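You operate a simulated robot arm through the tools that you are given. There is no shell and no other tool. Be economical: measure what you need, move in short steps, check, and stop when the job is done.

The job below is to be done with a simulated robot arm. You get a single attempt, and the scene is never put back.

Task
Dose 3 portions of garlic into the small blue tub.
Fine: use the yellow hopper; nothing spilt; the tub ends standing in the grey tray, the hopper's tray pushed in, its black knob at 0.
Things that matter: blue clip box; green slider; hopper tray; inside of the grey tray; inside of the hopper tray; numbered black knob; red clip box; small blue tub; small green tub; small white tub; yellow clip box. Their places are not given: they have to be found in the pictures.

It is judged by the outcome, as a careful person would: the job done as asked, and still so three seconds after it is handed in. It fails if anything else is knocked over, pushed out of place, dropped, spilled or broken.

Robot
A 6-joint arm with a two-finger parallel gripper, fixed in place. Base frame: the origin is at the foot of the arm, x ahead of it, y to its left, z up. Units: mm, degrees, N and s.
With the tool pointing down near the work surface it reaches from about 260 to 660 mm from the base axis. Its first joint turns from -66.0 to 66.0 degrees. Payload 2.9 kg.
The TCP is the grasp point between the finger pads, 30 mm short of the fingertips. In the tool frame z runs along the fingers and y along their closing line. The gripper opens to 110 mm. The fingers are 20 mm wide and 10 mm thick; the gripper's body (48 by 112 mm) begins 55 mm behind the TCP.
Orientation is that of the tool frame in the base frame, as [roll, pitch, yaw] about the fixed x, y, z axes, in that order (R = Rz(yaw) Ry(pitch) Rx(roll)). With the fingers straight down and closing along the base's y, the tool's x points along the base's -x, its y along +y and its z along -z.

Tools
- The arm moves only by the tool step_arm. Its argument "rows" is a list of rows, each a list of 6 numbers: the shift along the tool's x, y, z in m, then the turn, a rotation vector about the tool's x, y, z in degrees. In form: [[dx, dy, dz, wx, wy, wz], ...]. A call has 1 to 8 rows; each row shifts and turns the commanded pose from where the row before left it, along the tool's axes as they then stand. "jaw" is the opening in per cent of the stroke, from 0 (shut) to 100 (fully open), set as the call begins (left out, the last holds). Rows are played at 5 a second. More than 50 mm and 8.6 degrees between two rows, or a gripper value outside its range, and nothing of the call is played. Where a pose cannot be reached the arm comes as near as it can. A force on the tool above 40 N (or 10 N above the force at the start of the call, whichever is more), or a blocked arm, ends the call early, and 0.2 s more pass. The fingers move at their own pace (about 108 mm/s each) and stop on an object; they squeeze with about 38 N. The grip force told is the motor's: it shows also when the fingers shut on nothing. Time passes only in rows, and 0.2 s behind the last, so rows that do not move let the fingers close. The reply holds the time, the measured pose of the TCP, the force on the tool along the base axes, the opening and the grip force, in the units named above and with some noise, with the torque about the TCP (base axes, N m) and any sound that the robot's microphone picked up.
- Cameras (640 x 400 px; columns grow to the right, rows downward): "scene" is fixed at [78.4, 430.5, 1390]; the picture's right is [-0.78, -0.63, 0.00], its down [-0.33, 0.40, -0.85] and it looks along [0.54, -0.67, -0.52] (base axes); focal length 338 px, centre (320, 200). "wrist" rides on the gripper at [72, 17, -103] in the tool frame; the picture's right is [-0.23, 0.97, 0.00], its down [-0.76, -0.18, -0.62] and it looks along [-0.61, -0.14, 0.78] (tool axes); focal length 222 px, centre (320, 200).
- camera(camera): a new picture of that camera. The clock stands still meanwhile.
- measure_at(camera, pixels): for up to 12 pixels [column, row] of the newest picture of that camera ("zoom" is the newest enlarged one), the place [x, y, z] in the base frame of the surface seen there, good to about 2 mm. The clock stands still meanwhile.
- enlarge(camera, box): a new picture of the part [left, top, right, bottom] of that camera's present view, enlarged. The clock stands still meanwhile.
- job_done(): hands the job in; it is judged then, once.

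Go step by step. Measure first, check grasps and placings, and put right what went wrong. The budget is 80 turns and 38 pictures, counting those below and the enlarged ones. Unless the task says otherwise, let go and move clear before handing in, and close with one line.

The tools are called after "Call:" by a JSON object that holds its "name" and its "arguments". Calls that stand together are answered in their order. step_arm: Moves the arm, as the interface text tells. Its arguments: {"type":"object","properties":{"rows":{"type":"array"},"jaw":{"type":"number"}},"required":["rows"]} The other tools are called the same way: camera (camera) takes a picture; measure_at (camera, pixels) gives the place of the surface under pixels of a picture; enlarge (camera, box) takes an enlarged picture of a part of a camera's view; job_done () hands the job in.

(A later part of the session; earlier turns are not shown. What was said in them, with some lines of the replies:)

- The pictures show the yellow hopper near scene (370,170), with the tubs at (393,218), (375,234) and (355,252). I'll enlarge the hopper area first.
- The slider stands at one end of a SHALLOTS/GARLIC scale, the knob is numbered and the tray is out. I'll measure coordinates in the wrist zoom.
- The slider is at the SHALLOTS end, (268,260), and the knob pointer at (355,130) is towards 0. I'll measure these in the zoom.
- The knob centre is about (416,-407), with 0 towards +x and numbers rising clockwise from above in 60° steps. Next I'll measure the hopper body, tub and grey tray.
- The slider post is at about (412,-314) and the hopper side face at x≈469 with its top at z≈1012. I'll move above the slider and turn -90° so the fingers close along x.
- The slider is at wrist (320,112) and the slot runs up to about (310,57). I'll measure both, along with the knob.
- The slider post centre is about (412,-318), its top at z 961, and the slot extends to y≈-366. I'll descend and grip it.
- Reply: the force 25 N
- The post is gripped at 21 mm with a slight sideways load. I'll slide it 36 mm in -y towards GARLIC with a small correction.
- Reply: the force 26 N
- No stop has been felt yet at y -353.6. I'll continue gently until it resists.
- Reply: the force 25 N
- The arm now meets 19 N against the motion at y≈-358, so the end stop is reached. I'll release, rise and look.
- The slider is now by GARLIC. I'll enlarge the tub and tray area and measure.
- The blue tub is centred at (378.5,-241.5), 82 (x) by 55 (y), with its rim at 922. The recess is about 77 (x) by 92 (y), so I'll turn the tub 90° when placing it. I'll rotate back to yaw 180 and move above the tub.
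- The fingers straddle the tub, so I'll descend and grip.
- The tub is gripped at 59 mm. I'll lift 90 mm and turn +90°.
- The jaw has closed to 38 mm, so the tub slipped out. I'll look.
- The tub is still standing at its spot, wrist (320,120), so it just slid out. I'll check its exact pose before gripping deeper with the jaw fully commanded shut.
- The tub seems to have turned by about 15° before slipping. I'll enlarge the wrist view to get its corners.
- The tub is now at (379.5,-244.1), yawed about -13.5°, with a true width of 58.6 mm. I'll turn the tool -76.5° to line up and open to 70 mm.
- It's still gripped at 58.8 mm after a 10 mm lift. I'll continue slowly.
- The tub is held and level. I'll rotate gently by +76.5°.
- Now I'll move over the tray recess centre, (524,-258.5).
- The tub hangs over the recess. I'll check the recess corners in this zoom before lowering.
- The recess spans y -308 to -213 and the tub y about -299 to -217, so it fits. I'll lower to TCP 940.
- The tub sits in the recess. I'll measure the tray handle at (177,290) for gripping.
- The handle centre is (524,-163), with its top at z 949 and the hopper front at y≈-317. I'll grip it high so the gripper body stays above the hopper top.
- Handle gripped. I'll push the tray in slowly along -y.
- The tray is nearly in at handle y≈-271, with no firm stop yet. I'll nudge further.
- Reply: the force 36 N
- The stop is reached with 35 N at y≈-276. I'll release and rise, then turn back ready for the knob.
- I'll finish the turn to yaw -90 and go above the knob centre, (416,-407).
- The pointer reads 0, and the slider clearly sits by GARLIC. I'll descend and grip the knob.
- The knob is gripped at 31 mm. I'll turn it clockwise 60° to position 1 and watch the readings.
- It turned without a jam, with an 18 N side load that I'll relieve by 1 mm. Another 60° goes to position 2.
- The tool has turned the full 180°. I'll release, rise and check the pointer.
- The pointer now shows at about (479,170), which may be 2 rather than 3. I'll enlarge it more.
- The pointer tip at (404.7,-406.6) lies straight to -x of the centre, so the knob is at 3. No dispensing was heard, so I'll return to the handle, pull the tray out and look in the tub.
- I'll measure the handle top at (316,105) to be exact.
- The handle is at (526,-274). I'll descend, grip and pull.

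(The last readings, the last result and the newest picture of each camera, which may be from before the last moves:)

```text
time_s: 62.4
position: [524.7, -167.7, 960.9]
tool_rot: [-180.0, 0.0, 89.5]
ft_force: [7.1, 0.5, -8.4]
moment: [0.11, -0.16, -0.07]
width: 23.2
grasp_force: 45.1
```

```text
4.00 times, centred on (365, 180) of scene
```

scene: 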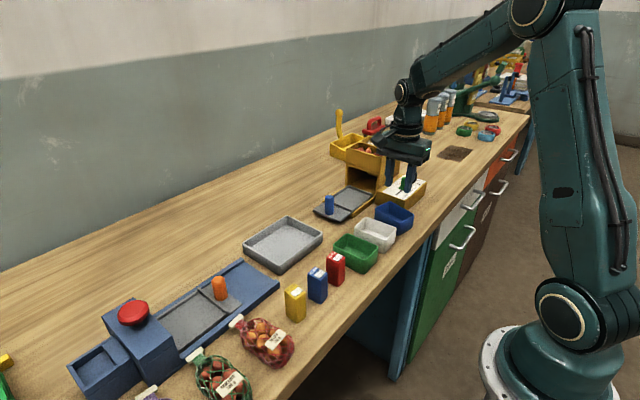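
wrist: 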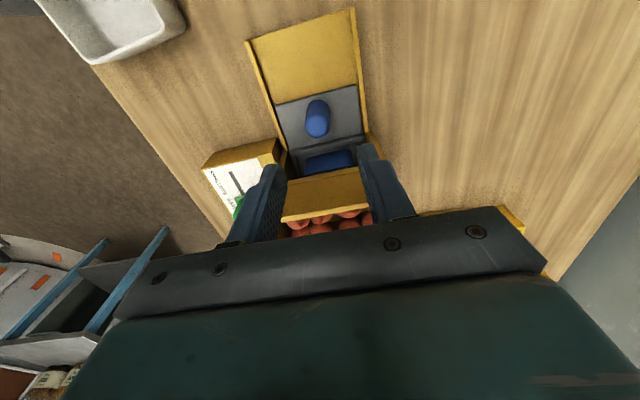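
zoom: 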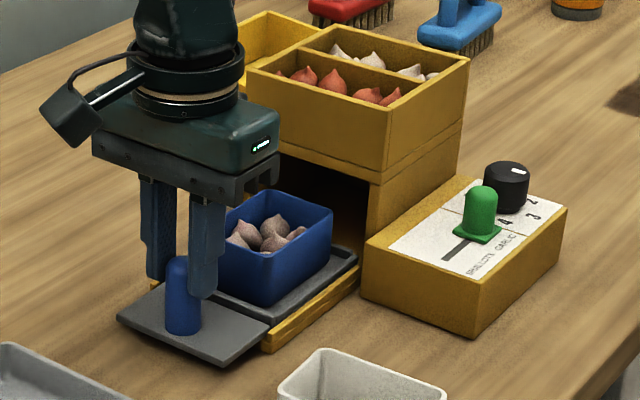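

Garlic is already in the tub, so turning the knob with the tray in dosed it. I'll release, rise and count the bulbs.

Call:
{"name": "step_arm", "arguments": {"rows": [[0, 0, 0, 0, 0, 0], [0, 0, 0, 0, 0, 0], [0, 0, -0.04, 0, 0, 0], [0, 0, -0.04, 0, 0, 0], [0, 0, -0.04, 0, 0, 0], [0, 0, 0, 0, 0, 0]], "jaw": 45}}

Call:
{"name": "enlarge", "arguments": {"camera": "wrist", "box": [240, 60, 440, 220]}}

Call:
{"name": "enlarge", "arguments": {"camera": "scene", "box": [340, 135, 410, 215]}}

```text
time_s: 63.8
position: [525.0, -168.3, 1080.6]
tool_rot: [180.0, 0.0, 89.4]
ft_force: [-0.6, 0.9, 0.2]
moment: [0.01, 0.01, 0.02]
width: 49.8
grasp_force: 0.1
```

```text
2.50 times, centred on (340, 140) of wrist
```

zoom: 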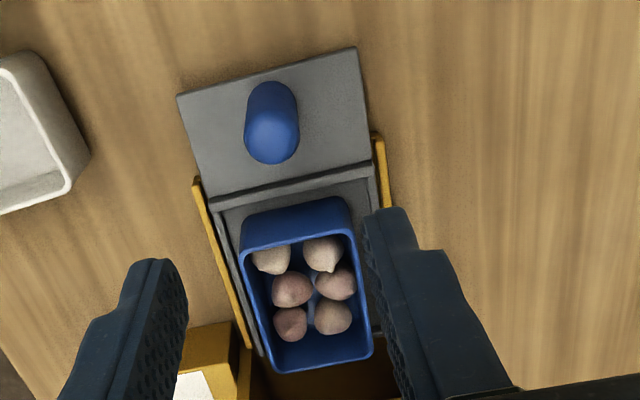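

```text
5.00 times, centred on (375, 175) of scene
```

zoom: 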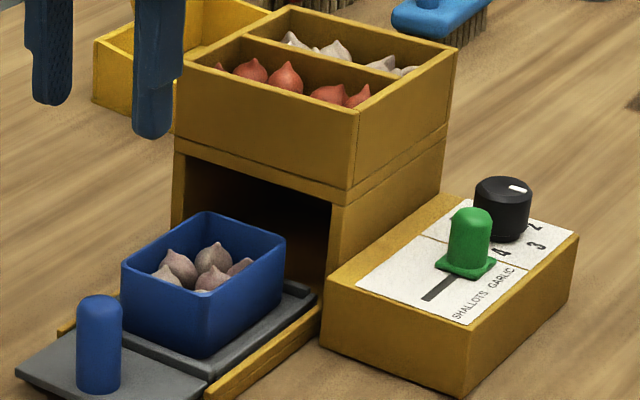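

Six bulbs are visible, in pairs, which fits 3 portions of two. I'll check the layer height to be sure nothing is stacked underneath.

Call:
{"name": "measure_at", "arguments": {"camera": "zoom", "pixels": [[180, 262], [213, 250], [213, 275], [240, 266], [165, 280], [203, 291], [518, 188], [510, 187]]}}

Call:
{"name": "measure_at", "arguments": {"camera": "wrist", "pixels": [[312, 141], [333, 140], [321, 156], [338, 153], [320, 169], [337, 166], [329, 160], [329, 168]]}}

```text
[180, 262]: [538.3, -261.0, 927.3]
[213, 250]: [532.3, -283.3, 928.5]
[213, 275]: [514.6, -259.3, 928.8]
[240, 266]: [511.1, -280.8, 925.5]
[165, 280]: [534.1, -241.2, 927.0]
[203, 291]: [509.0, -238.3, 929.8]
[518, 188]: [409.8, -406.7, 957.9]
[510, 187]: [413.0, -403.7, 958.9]
```

```text
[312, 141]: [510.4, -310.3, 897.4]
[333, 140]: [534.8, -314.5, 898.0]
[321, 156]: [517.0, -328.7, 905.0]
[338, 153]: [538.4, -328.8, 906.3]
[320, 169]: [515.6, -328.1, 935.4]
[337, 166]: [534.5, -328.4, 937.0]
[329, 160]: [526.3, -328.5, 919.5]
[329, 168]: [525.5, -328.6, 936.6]
```

The bulb tops are at z≈928 in a 3x2 single layer, so there are exactly 6 bulbs. I'll carry the tub to the grey tray, starting by moving above it.

Call:
{"name": "step_arm", "arguments": {"rows": [[-0.032, -0.001, 0, 0, 0, 0], [-0.032, 0, 0, 0, 0, 0], [-0.031, 0, 0, 0, 0, 0.5], [0, 0, 0.04, 0, 0, 0], [0, 0, 0.03, 0, 0, 0], [0, 0, 0, 0, 0, 0]], "jaw": 64}}

Call:
{"name": "camera", "arguments": {"camera": "wrist"}}

```text
time_s: 65.2
position: [522.9, -264.8, 1010.3]
tool_rot: [179.9, 0.0, 88.9]
ft_force: [-0.3, 0.5, 0.0]
moment: [0.0, 0.01, 0.02]
width: 70.2
grasp_force: 0.0
```

```text
9 pictures are left
```

wrist: 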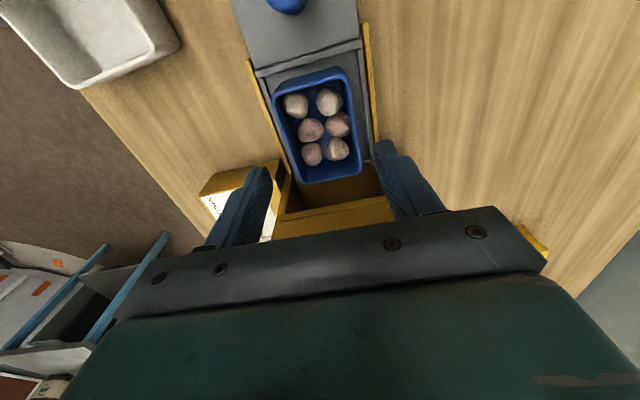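

I'll measure the tub rim here before descending.

Call:
{"name": "measure_at", "arguments": {"camera": "wrist", "pixels": [[274, 100], [281, 140], [288, 165], [351, 100], [356, 130], [359, 160], [310, 78], [330, 181], [311, 182], [340, 72], [308, 131], [338, 148]]}}

```text
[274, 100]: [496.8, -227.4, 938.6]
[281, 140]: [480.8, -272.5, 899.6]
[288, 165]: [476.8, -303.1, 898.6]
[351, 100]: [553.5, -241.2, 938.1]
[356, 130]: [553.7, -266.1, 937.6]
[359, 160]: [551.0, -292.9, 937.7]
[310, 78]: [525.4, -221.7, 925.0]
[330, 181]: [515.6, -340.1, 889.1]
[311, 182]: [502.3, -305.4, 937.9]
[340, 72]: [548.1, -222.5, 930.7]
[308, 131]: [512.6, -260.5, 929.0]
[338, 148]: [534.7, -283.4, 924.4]
```

The tub is centred at (524.5,-263.5). I'll descend and grip with full closing force.

Call:
{"name": "step_arm", "arguments": {"rows": [[0.001, 0.0015, 0.02, 0, 0, -1.1], [0, 0, 0.02, 0, 0, 0], [0, 0, 0.02, 0, 0, 0], [0, 0, 0.0115, 0, 0, 0]]}}

Call:
{"name": "step_arm", "arguments": {"rows": [[0, 0, 0, 0, 0, 0], [0, 0, 0, 0, 0, 0], [0, 0, 0, 0, 0, 0], [0, 0, 0, 0, 0, 0]], "jaw": 0}}

Call:
{"name": "step_arm", "arguments": {"rows": [[0, 0, -0.003, 0, 0, 0], [0, 0, -0.005, 0, 0, 0], [0, 0, -0.005, 0, 0, 0], [0, 0, 0, 0, 0, 0], [0, 0, 0, 0, 0, 0]]}}

```text
time_s: 66.2
position: [524.4, -262.4, 937.5]
tool_rot: [179.9, 0.1, 89.9]
ft_force: [0.3, 0.5, 0.2]
moment: [-0.04, 0.01, -0.03]
width: 70.5
grasp_force: 0.1
```

```text
time_s: 67.2
position: [523.1, -263.0, 939.0]
tool_rot: [-180.0, 0.0, 90.1]
ft_force: [1.9, 0.2, 0.1]
moment: [-0.01, -0.04, -0.01]
width: 59.6
grasp_force: 38.2
```

```text
time_s: 68.4
position: [524.4, -262.7, 952.0]
tool_rot: [-180.0, 0.0, 90.0]
ft_force: [0.6, 1.2, -1.1]
moment: [-0.02, -0.01, 0.0]
width: 59.6
grasp_force: 37.7
```

Holding at 59.6 mm. I'll lift slowly to TCP ≈1020.

Call:
{"name": "step_arm", "arguments": {"rows": [[0, 0, -0.006, 0, 0, 0], [0, 0, -0.01, 0, 0, 0], [0, 0, -0.01, 0, 0, 0], [0, 0, -0.012, 0, 0, 0], [0, 0, -0.012, 0, 0, 0], [0, 0, -0.01, 0, 0, 0], [0, 0, -0.006, 0, 0, 0], [0, 0, 0, 0, 0, 0]]}}

Call:
{"name": "step_arm", "arguments": {"rows": [[0.008, 0, 0, 0, 0, 0], [0.014, 0, 0, 0, 0, 0], [0.018, 0, 0, 0, 0, 0], [0.02, 0, 0, 0, 0, 0], [0.02, 0, 0, 0, 0, 0], [0.02, 0, 0, 0, 0, 0], [0.02, 0, 0, 0, 0, 0], [0.02, 0, 0, 0, 0, 0]]}}

Call:
{"name": "step_arm", "arguments": {"rows": [[0.02, 0, 0, 0, 0, 0], [0.02, 0, 0, 0, 0, 0], [0.02, 0, 0, 0, 0, 0], [0.02, 0, 0, 0, 0, 0], [0.02, 0, 0, 0, 0, 0], [0.014, 0.002, 0, 0, 0, 0], [0.008, 0.002, 0, 0, 0, 0], [0, 0, 0, 0, 0, 0]]}}

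Call:
{"name": "camera", "arguments": {"camera": "scene"}}

```text
time_s: 70.2
position: [522.7, -262.8, 1017.7]
tool_rot: [-180.0, -0.1, 90.0]
ft_force: [0.1, 0.1, -1.7]
moment: [0.02, 0.03, -0.03]
width: 59.5
grasp_force: 38.1
```

```text
time_s: 72.0
position: [523.7, -122.9, 1017.9]
tool_rot: [180.0, 0.1, 89.9]
ft_force: [-0.3, 0.6, -0.8]
moment: [0.01, -0.01, 0.0]
width: 59.9
grasp_force: 38.2
```

```text
time_s: 73.8
position: [528.1, -0.0, 1019.0]
tool_rot: [179.9, 0.0, 90.0]
ft_force: [0.4, -0.3, -1.3]
moment: [-0.03, 0.0, -0.01]
width: 59.5
grasp_force: 37.8
```

```text
8 pictures are left
```

scene: 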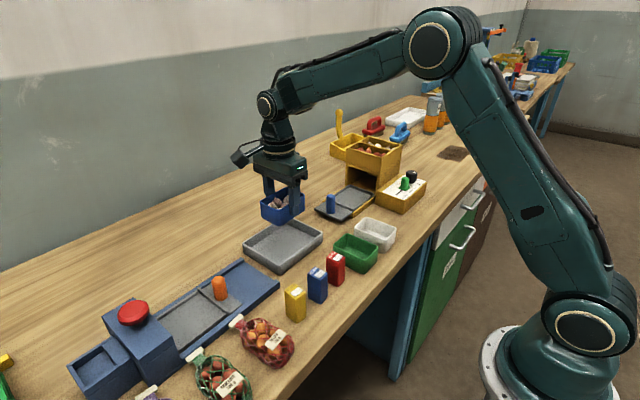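

The tub hangs over the grey tray with the bulbs in. I'll measure the tray's inner walls before lowering.

Call:
{"name": "measure_at", "arguments": {"camera": "scene", "pixels": [[262, 232], [265, 236], [257, 238], [261, 241], [298, 254], [294, 251], [290, 258], [287, 254], [275, 250], [302, 252]]}}

```text
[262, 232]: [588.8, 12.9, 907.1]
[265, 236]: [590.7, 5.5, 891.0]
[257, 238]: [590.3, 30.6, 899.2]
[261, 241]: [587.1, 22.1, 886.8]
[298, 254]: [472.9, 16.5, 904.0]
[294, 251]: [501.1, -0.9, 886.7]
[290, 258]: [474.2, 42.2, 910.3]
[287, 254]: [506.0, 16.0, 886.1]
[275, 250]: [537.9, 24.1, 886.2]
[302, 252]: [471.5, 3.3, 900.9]
```

The inner width is about x 475–589, which leaves plenty of room. I'll shift +3 mm and lower gently.

Call:
{"name": "step_arm", "arguments": {"rows": [[0, 0.003, 0.015, 0, 0, 0], [0, 0, 0.02, 0, 0, 0], [0, 0, 0.02, 0, 0, 0], [0, 0, 0.015, 0, 0, 0], [0, 0, 0.01, 0, 0, 0], [0, 0, 0.006, 0, 0, 0], [0, 0, 0.002, 0, 0, 0], [0, 0, 0, 0, 0, 0]]}}

Call:
{"name": "step_arm", "arguments": {"rows": [[0, 0, 0.001, 0, 0, 0], [0, 0, 0.001, 0, 0, 0], [0, 0, 0.001, 0, 0, 0]]}}

```text
time_s: 75.6
position: [531.8, -1.1, 929.7]
tool_rot: [-179.9, 0.0, 90.0]
ft_force: [0.7, -0.2, -1.7]
moment: [0.01, -0.01, 0.0]
width: 59.6
grasp_force: 38.5
```

```text
time_s: 76.4
position: [533.0, -0.1, 928.8]
tool_rot: [179.9, 0.0, 90.1]
ft_force: [-3.5, 0.2, 13.2]
moment: [0.05, 0.56, -0.04]
width: 59.5
grasp_force: 37.7
```

It has touched down with 13 N. I'll release, rise and check.

Call:
{"name": "step_arm", "arguments": {"rows": [[0, 0, -0.001, 0, 0, 0], [0, 0, 0, 0, 0, 0], [0, 0, 0, 0, 0, 0]], "jaw": 64}}

Call:
{"name": "step_arm", "arguments": {"rows": [[0, 0, -0.02, 0, 0, 0], [0, 0, -0.035, 0, 0, 0], [0, 0, -0.045, 0, 0, 0], [0, 0, -0.045, 0, 0, 0], [-0.02, -0.02, 0, 0, 0, 0], [-0.04, -0.03, 0, 0, 0, 0], [-0.045, -0.03, 0, 0, 0, 0], [-0.045, -0.03, 0, 0, 0, 0]]}}

Call:
{"name": "camera", "arguments": {"camera": "scene"}}

```text
time_s: 77.2
position: [531.8, -0.4, 928.4]
tool_rot: [180.0, -0.2, 89.9]
ft_force: [-0.3, 0.2, 0.6]
moment: [-0.01, -0.02, 0.01]
width: 70.3
grasp_force: 0.2
```

```text
refused: row 7 steps farther than a row can; nothing moved
```

```text
7 pictures are left
```

scene: 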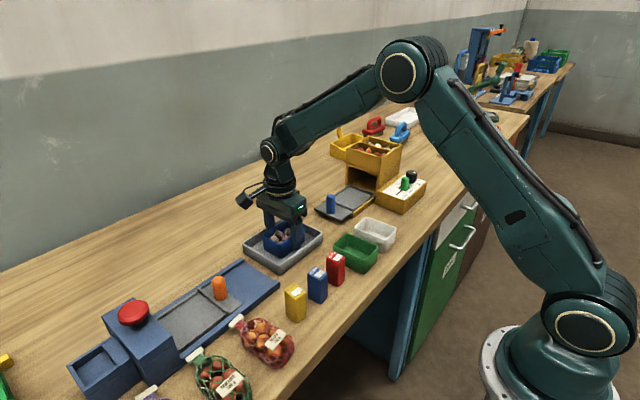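

The tub stands in the tray. I'll rise, then head for the knob in smaller steps.

Call:
{"name": "step_arm", "arguments": {"rows": [[0, 0, -0.02, 0, 0, 0], [0, 0, -0.035, 0, 0, 0], [0, 0, -0.045, 0, 0, 0], [0, 0, -0.045, 0, 0, 0], [-0.04, -0.029, 0, 0, 0, 0], [-0.04, -0.029, 0, 0, 0, 0], [-0.04, -0.029, 0, 0, 0, 0], [-0.04, -0.029, 0, 0, 0, 0]], "jaw": 45}}

Call:
{"name": "step_arm", "arguments": {"rows": [[-0.049, 0, 0, 0, 0, 0], [-0.049, 0, 0, 0, 0, 0], [-0.049, 0, 0, 0, 0, 0], [-0.049, 0, 0, 0, 0, 0], [-0.049, 0, 0, 0, 0, 0], [-0.0015, 0, 0, 0, 0, 0], [0, 0, 0, 0, 0, 0]]}}

```text
time_s: 79.0
position: [414.9, -160.1, 1073.8]
tool_rot: [180.0, 0.1, 90.0]
ft_force: [-0.6, -0.6, -1.3]
moment: [0.02, 0.03, -0.02]
width: 59.6
grasp_force: 37.9
```

```text
time_s: 80.6
position: [415.3, -408.2, 1072.2]
tool_rot: [-179.9, 0.0, 90.1]
ft_force: [0.6, 0.1, -1.7]
moment: [0.02, -0.01, 0.02]
width: 59.4
grasp_force: 38.4
```

My jaw command re-closed the fingers on the tub, so it's still gripped at 59.5 mm and hanging above the knob. I'll carry it straight back with the jaw shut.

Call:
{"name": "step_arm", "arguments": {"rows": [[0.0015, 0, 0, 0, 0, 0], [0.02, 0, 0, 0, 0, 0], [0.035, 0, 0, 0, 0, 0], [0.04, 0, 0, 0, 0, 0], [0.04, 0, 0, 0, 0, 0], [0.04, 0, 0, 0, 0, 0], [0.04, 0, 0, 0, 0, 0], [0.03, 0, 0, 0, 0, 0]], "jaw": 0}}

Call:
{"name": "step_arm", "arguments": {"rows": [[0.02, 0.015, 0, 0, 0, 0], [0.03, 0.022, 0, 0, 0, 0], [0.03, 0.022, 0, 0, 0, 0], [0.03, 0.022, 0, 0, 0, 0], [0.03, 0.022, 0, 0, 0, 0], [0.015, 0.01, 0, 0, 0, 0], [0.0045, 0.003, 0, 0, 0, 0], [0, 0, 0, 0, 0, 0]]}}

Call:
{"name": "camera", "arguments": {"camera": "wrist"}}

```text
time_s: 82.4
position: [415.8, -160.0, 1073.3]
tool_rot: [180.0, -0.1, 90.0]
ft_force: [0.4, -0.2, -2.7]
moment: [0.04, 0.0, 0.0]
width: 59.8
grasp_force: 38.2
```

```text
time_s: 84.2
position: [531.9, -0.2, 1072.1]
tool_rot: [-179.9, -0.1, 90.0]
ft_force: [-1.2, -0.1, -2.2]
moment: [0.0, 0.02, 0.01]
width: 59.7
grasp_force: 37.6
```

```text
6 pictures are left
```

wrist: 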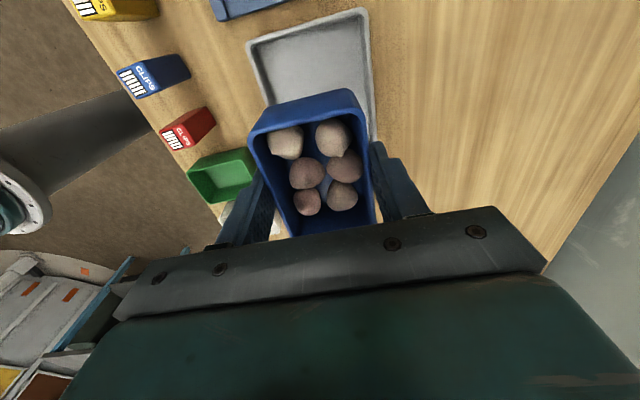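

All six bulbs are still in and the tub is back over the grey tray. I'll lower it again.

Call:
{"name": "step_arm", "arguments": {"rows": [[0, 0, 0.02, 0, 0, 0], [0, 0, 0.03, 0, 0, 0], [0, 0, 0.03, 0, 0, 0], [0, 0, 0.025, 0, 0, 0], [0, 0, 0.02, 0, 0, 0], [0, 0, 0.012, 0, 0, 0], [0, 0, 0.005, 0, 0, 0], [0, 0, 0, 0, 0, 0]]}}

Call:
{"name": "step_arm", "arguments": {"rows": [[0, 0, 0.001, 0, 0, 0], [0, 0, 0.001, 0, 0, 0], [0, 0, 0.001, 0, 0, 0]]}}

```text
time_s: 86.0
position: [531.7, -1.1, 930.0]
tool_rot: [-180.0, 0.1, 90.0]
ft_force: [-0.3, -0.4, -1.2]
moment: [-0.03, 0.0, 0.05]
width: 59.8
grasp_force: 37.9
```

```text
time_s: 86.8
position: [530.0, -2.7, 929.9]
tool_rot: [179.9, 0.0, 90.0]
ft_force: [-3.9, 0.2, 13.7]
moment: [-0.11, 0.6, 0.0]
width: 59.6
grasp_force: 37.9
```

Contact again. I'll open, rise with the jaw left open, and only then move away.

Call:
{"name": "step_arm", "arguments": {"rows": [[0, 0, -0.001, 0, 0, 0], [0, 0, 0, 0, 0, 0], [0, 0, 0, 0, 0, 0]], "jaw": 68}}

Call:
{"name": "step_arm", "arguments": {"rows": [[0, 0, -0.02, 0, 0, 0], [0, 0, -0.035, 0, 0, 0], [0, 0, -0.045, 0, 0, 0], [0, 0, -0.045, 0, 0, 0], [-0.04, -0.029, 0, 0, 0, 0], [-0.04, -0.029, 0, 0, 0, 0], [-0.04, -0.029, 0, 0, 0, 0], [-0.04, -0.029, 0, 0, 0, 0]]}}

Call:
{"name": "camera", "arguments": {"camera": "scene"}}

```text
time_s: 87.6
position: [531.9, -1.5, 929.3]
tool_rot: [-180.0, 0.0, 90.0]
ft_force: [0.3, 0.7, -0.5]
moment: [0.01, 0.01, 0.01]
width: 74.7
grasp_force: 0.1
```

```text
time_s: 89.4
position: [414.4, -160.1, 1072.9]
tool_rot: [179.9, -0.1, 90.0]
ft_force: [-0.6, -0.7, 0.3]
moment: [0.02, -0.01, 0.01]
width: 74.8
grasp_force: 0.0
```

```text
5 pictures are left
```

scene: 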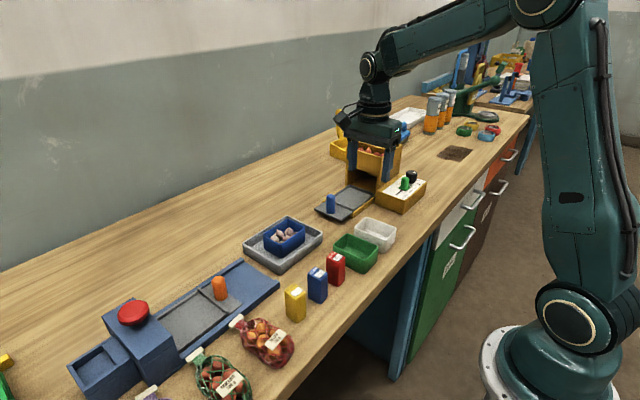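

The tub with garlic stands in the grey tray. I'll go to the knob with the jaw at 45% and descend onto it.

Call:
{"name": "step_arm", "arguments": {"rows": [[-0.049, 0.001, 0, 0, 0, 0], [-0.049, 0, 0, 0, 0, 0], [-0.049, 0, 0, 0, 0, 0], [-0.049, 0, 0, 0, 0, 0], [-0.049, 0, 0, 0, 0, 0], [-0.002, 0, 0.035, 0, 0, 0], [0, 0, 0.035, 0, 0, 0], [0, 0, 0, 0, 0, 0]], "jaw": 45}}

Call:
{"name": "step_arm", "arguments": {"rows": [[0, 0, 0.02, 0, 0, 0], [0, 0, 0.0165, 0, 0, 0], [0, 0, 0, 0, 0, 0]]}}

Call:
{"name": "step_arm", "arguments": {"rows": [[0, 0, 0, 0, 0, 0], [0, 0, 0, 0, 0, 0], [0, 0, 0, 0, 0, 0]], "jaw": 10}}

```text
time_s: 91.2
position: [415.3, -409.2, 1003.8]
tool_rot: [-179.9, 0.0, 90.0]
ft_force: [0.3, -0.1, 0.4]
moment: [-0.03, 0.0, -0.01]
width: 49.7
grasp_force: 0.2
```

```text
time_s: 92.0
position: [416.0, -409.5, 967.8]
tool_rot: [180.0, 0.0, 90.0]
ft_force: [-0.2, 0.4, -0.2]
moment: [-0.02, 0.02, 0.04]
width: 49.7
grasp_force: 0.2
```

```text
time_s: 92.8
position: [415.3, -408.9, 967.5]
tool_rot: [-179.9, -0.1, 89.9]
ft_force: [-13.1, 2.4, 0.6]
moment: [0.25, -0.12, 0.01]
width: 31.5
grasp_force: 45.4
```

Gripped. I'll re-centre slightly and turn counter-clockwise, 60° per call, back to 0.

Call:
{"name": "step_arm", "arguments": {"rows": [[0.002, -0.0007, 0, 0, 0, -7.5], [0, 0, 0, 0, 0, -7.5], [0, 0, 0, 0, 0, -7.5], [0, 0, 0, 0, 0, -7.5], [0, 0, 0, 0, 0, -7.5], [0, 0, 0, 0, 0, -7.5], [0, 0, 0, 0, 0, -7.5], [0, 0, 0, 0, 0, -7.5]]}}

Call:
{"name": "step_arm", "arguments": {"rows": [[0, 0, 0, 0, 0, -7.5], [0, 0, 0, 0, 0, -7.5], [0, 0, 0, 0, 0, -7.5], [0, 0, 0, 0, 0, -7.5], [0, 0, 0, 0, 0, -7.5], [0, 0, 0, 0, 0, -7.5], [0, 0, 0, 0, 0, -7.5], [0, 0, 0, 0, 0, -7.5]]}}

Call:
{"name": "step_arm", "arguments": {"rows": [[0, 0, 0, 0, 0, -7.5], [0, 0, 0, 0, 0, -7.5], [0, 0, 0, 0, 0, -7.5], [0, 0, 0, 0, 0, -7.5], [0, 0, 0, 0, 0, -7.5], [0, 0, 0, 0, 0, -7.5], [0, 0, 0, 0, 0, -7.5], [0, 0, 0, 0, 0, -7.5]]}}

```text
time_s: 94.6
position: [416.2, -406.3, 967.4]
tool_rot: [180.0, 0.2, 150.0]
ft_force: [-3.5, -22.2, -4.0]
moment: [-0.52, -0.91, 0.02]
width: 31.6
grasp_force: 44.9
```

```text
time_s: 96.4
position: [415.9, -407.1, 968.5]
tool_rot: [-179.9, 0.0, -149.8]
ft_force: [5.3, -16.3, -0.5]
moment: [0.39, -0.52, 0.01]
width: 31.6
grasp_force: 44.6
```

```text
time_s: 98.2
position: [414.8, -405.3, 968.1]
tool_rot: [179.9, 0.1, -89.8]
ft_force: [-11.3, 6.2, 7.6]
moment: [-0.54, -0.18, 0.0]
width: 31.5
grasp_force: 44.8
```

Turned back 180°. I'll release, rise and check the pointer and the hopper mouth.

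Call:
{"name": "step_arm", "arguments": {"rows": [[0, 0, 0, 0, 0, 0], [0, 0, 0, 0, 0, 0], [0, 0, -0.04, 0, 0, 0], [0, 0, -0.04, 0, 0, 0], [0, 0, -0.03, 0, 0, 0], [-0.05, 0, 0, 0, 0, 0], [-0.05, 0, 0, 0, 0, 0], [-0.03, 0, 0, 0, 0, 0]], "jaw": 45}}

Call:
{"name": "enlarge", "arguments": {"camera": "scene", "box": [325, 135, 430, 220]}}

```text
time_s: 100.0
position: [416.3, -275.3, 1077.3]
tool_rot: [-180.0, -0.1, -90.0]
ft_force: [-0.5, 0.3, -0.5]
moment: [-0.02, 0.02, -0.02]
width: 49.3
grasp_force: 0.1
```

```text
4.71 times, centred on (378, 178) of scene
```

zoom: 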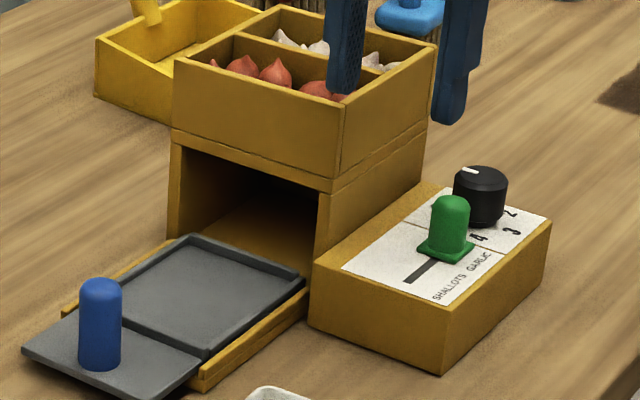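

The pointer is back towards 0, nothing is spilt and the tray is empty. I'll verify the pointer numerically and rotate the tool back to yaw 90 for the handle.

Call:
{"name": "measure_at", "arguments": {"camera": "zoom", "pixels": [[463, 169], [475, 173], [479, 175], [100, 284]]}}

Call:
{"name": "step_arm", "arguments": {"rows": [[0, 0, 0, 0, 0, 8.2], [0, 0, 0, 0, 0, 8.2], [0, 0, 0, 0, 0, 8.2], [0, 0, 0, 0, 0, 8.2], [0, 0, 0, 0, 0, 8.2], [0, 0, 0, 0, 0, 8.2], [0, 0, 0, 0, 0, 8.2], [0, 0, 0, 0, 0, 8.2]]}}

Call:
{"name": "step_arm", "arguments": {"rows": [[0, 0, 0, 0, 0, 8.2], [0, 0, 0, 0, 0, 8.2], [0, 0, 0, 0, 0, 8.2], [0, 0, 0, 0, 0, 8.2], [0, 0, 0, 0, 0, 8.2], [0, 0, 0, 0, 0, 8.2], [0, 0, 0, 0, 0, 8.2], [0, 0, 0, 0, 0, 8.2]]}}

Call:
{"name": "step_arm", "arguments": {"rows": [[0, 0, 0, 0, 0, 8.2], [0, 0, 0, 0, 0, 8.2], [0, 0, 0, 0, 0, 8.2], [0, 0, 0, 0, 0, 8.2], [0, 0, 0, 0, 0, 8.2], [0, 0, 0, 0, 0, 7.8], [0, 0, 0, 0, 0, 0]]}}

```text
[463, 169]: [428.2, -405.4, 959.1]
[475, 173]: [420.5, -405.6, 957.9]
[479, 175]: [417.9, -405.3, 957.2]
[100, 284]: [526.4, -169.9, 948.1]
```

```text
time_s: 101.8
position: [415.4, -276.1, 1076.8]
tool_rot: [-179.9, 0.0, -155.7]
ft_force: [-0.1, -0.2, -0.1]
moment: [0.0, 0.03, 0.0]
width: 49.3
grasp_force: 0.0
```

```text
time_s: 103.6
position: [415.5, -276.6, 1077.4]
tool_rot: [180.0, 0.0, 138.6]
ft_force: [-0.7, -0.9, 0.0]
moment: [0.01, -0.01, 0.0]
width: 49.4
grasp_force: 0.1
```

```text
time_s: 105.2
position: [415.6, -276.6, 1077.2]
tool_rot: [-180.0, -0.1, 89.9]
ft_force: [-0.1, -0.2, 0.3]
moment: [0.02, 0.0, -0.02]
width: 49.5
grasp_force: 0.1
```

The pointer is exactly on 0. I'll go to the handle at (525,-169), descend and grip.

Call:
{"name": "step_arm", "arguments": {"rows": [[0.036, 0.03, 0, 0, 0, 0], [0.036, 0.03, 0, 0, 0, 0], [0.036, 0.03, 0, 0, 0, 0], [0, 0.0195, 0, 0, 0, 0], [0, 0, 0.04, 0, 0, 0], [0, 0, 0.04, 0, 0, 0], [0, 0, 0.037, 0, 0, 0], [0, 0, 0, 0, 0, 0]]}}

Call:
{"name": "step_arm", "arguments": {"rows": [[0, 0, 0, 0, 0, 0], [0, 0, 0, 0, 0, 0], [0, 0, 0, 0, 0, 0]], "jaw": 3}}

```text
time_s: 107.0
position: [525.0, -167.7, 959.8]
tool_rot: [180.0, 0.0, 90.0]
ft_force: [-0.1, 0.3, -0.6]
moment: [-0.02, -0.01, -0.01]
width: 49.6
grasp_force: 0.1
```

```text
time_s: 107.8
position: [524.4, -168.3, 959.2]
tool_rot: [-180.0, 0.1, 90.0]
ft_force: [-2.9, 0.1, -2.1]
moment: [-0.14, -0.05, 0.0]
width: 23.1
grasp_force: 44.8
```

Gripped. I'll push the tray in to its stop at about -276.

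Call:
{"name": "step_arm", "arguments": {"rows": [[-0.008, 0, 0, 0, 0, 0], [-0.014, 0, 0, 0, 0, 0], [-0.014, 0, 0, 0, 0, 0], [-0.014, 0, 0, 0, 0, 0], [-0.014, 0, 0, 0, 0, 0], [-0.014, 0, 0, 0, 0, 0], [-0.014, 0, 0, 0, 0, 0], [-0.008, 0, 0, 0, 0, 0]]}}

Call:
{"name": "step_arm", "arguments": {"rows": [[-0.003, 0, 0, 0, 0, 0], [-0.002, 0, 0, 0, 0, 0], [-0.002, 0, 0, 0, 0, 0], [-0.002, 0, 0, 0, 0, 0], [-0.001, 0, 0, 0, 0, 0]]}}

```text
time_s: 109.6
position: [524.0, -268.6, 959.1]
tool_rot: [180.0, 0.0, 90.0]
ft_force: [-5.6, 1.0, -8.8]
moment: [0.76, 0.03, 0.02]
width: 23.2
grasp_force: 45.1
```

```text
time_s: 110.8
position: [525.6, -275.4, 960.0]
tool_rot: [-179.8, -0.2, 90.3]
ft_force: [-9.7, 25.0, -5.4]
moment: [0.04, 0.06, -0.18]
width: 22.9
grasp_force: 45.0
```

At the stop with 25 N, same place as before. I'll release and move clear.

Call:
{"name": "step_arm", "arguments": {"rows": [[0, 0, 0, 0, 0, 0], [0, 0, 0, 0, 0, 0], [0, 0, -0.03, 0, 0, 0], [0, 0, -0.04, 0, 0, 0], [0, 0, -0.045, 0, 0, 0], [0, -0.045, -0.02, 0, 0, 0], [0.02, -0.045, 0, 0, 0, 0], [0.02, -0.045, 0, 0, 0, 0]], "jaw": 45}}

Call:
{"name": "camera", "arguments": {"camera": "scene"}}

Call:
{"name": "enlarge", "arguments": {"camera": "scene", "box": [240, 135, 430, 275]}}

```text
time_s: 112.6
position: [389.9, -238.6, 1095.7]
tool_rot: [-179.9, 0.0, 90.0]
ft_force: [-0.1, 0.7, 0.0]
moment: [-0.01, 0.01, 0.0]
width: 49.8
grasp_force: 0.2
```

```text
3 pictures are left
```

scene: 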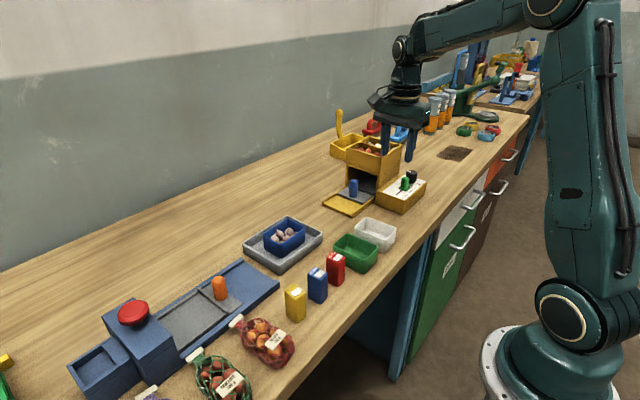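

```text
2.86 times, centred on (335, 205) of scene
```

zoom: 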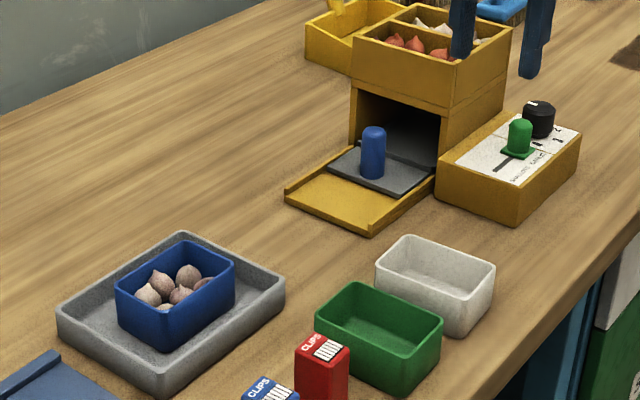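

The pictures show the tub with garlic standing in the grey tray, the hopper's tray pushed in and empty, the knob at 0, nothing spilt and the arm clear. I'm handing in.

Call:
{"name": "job_done", "arguments": {}}

```text
The job is handed in.
```

I handed the job in with six garlic bulbs in the blue tub, which I took as 3 portions of two; the hopper doesn't show what one portion is. The tub stands in the grey tray, the hopper tray is pushed in, the knob is at 0 and nothing was spilt. The tub slipped from the grip once while still empty, and stayed upright.
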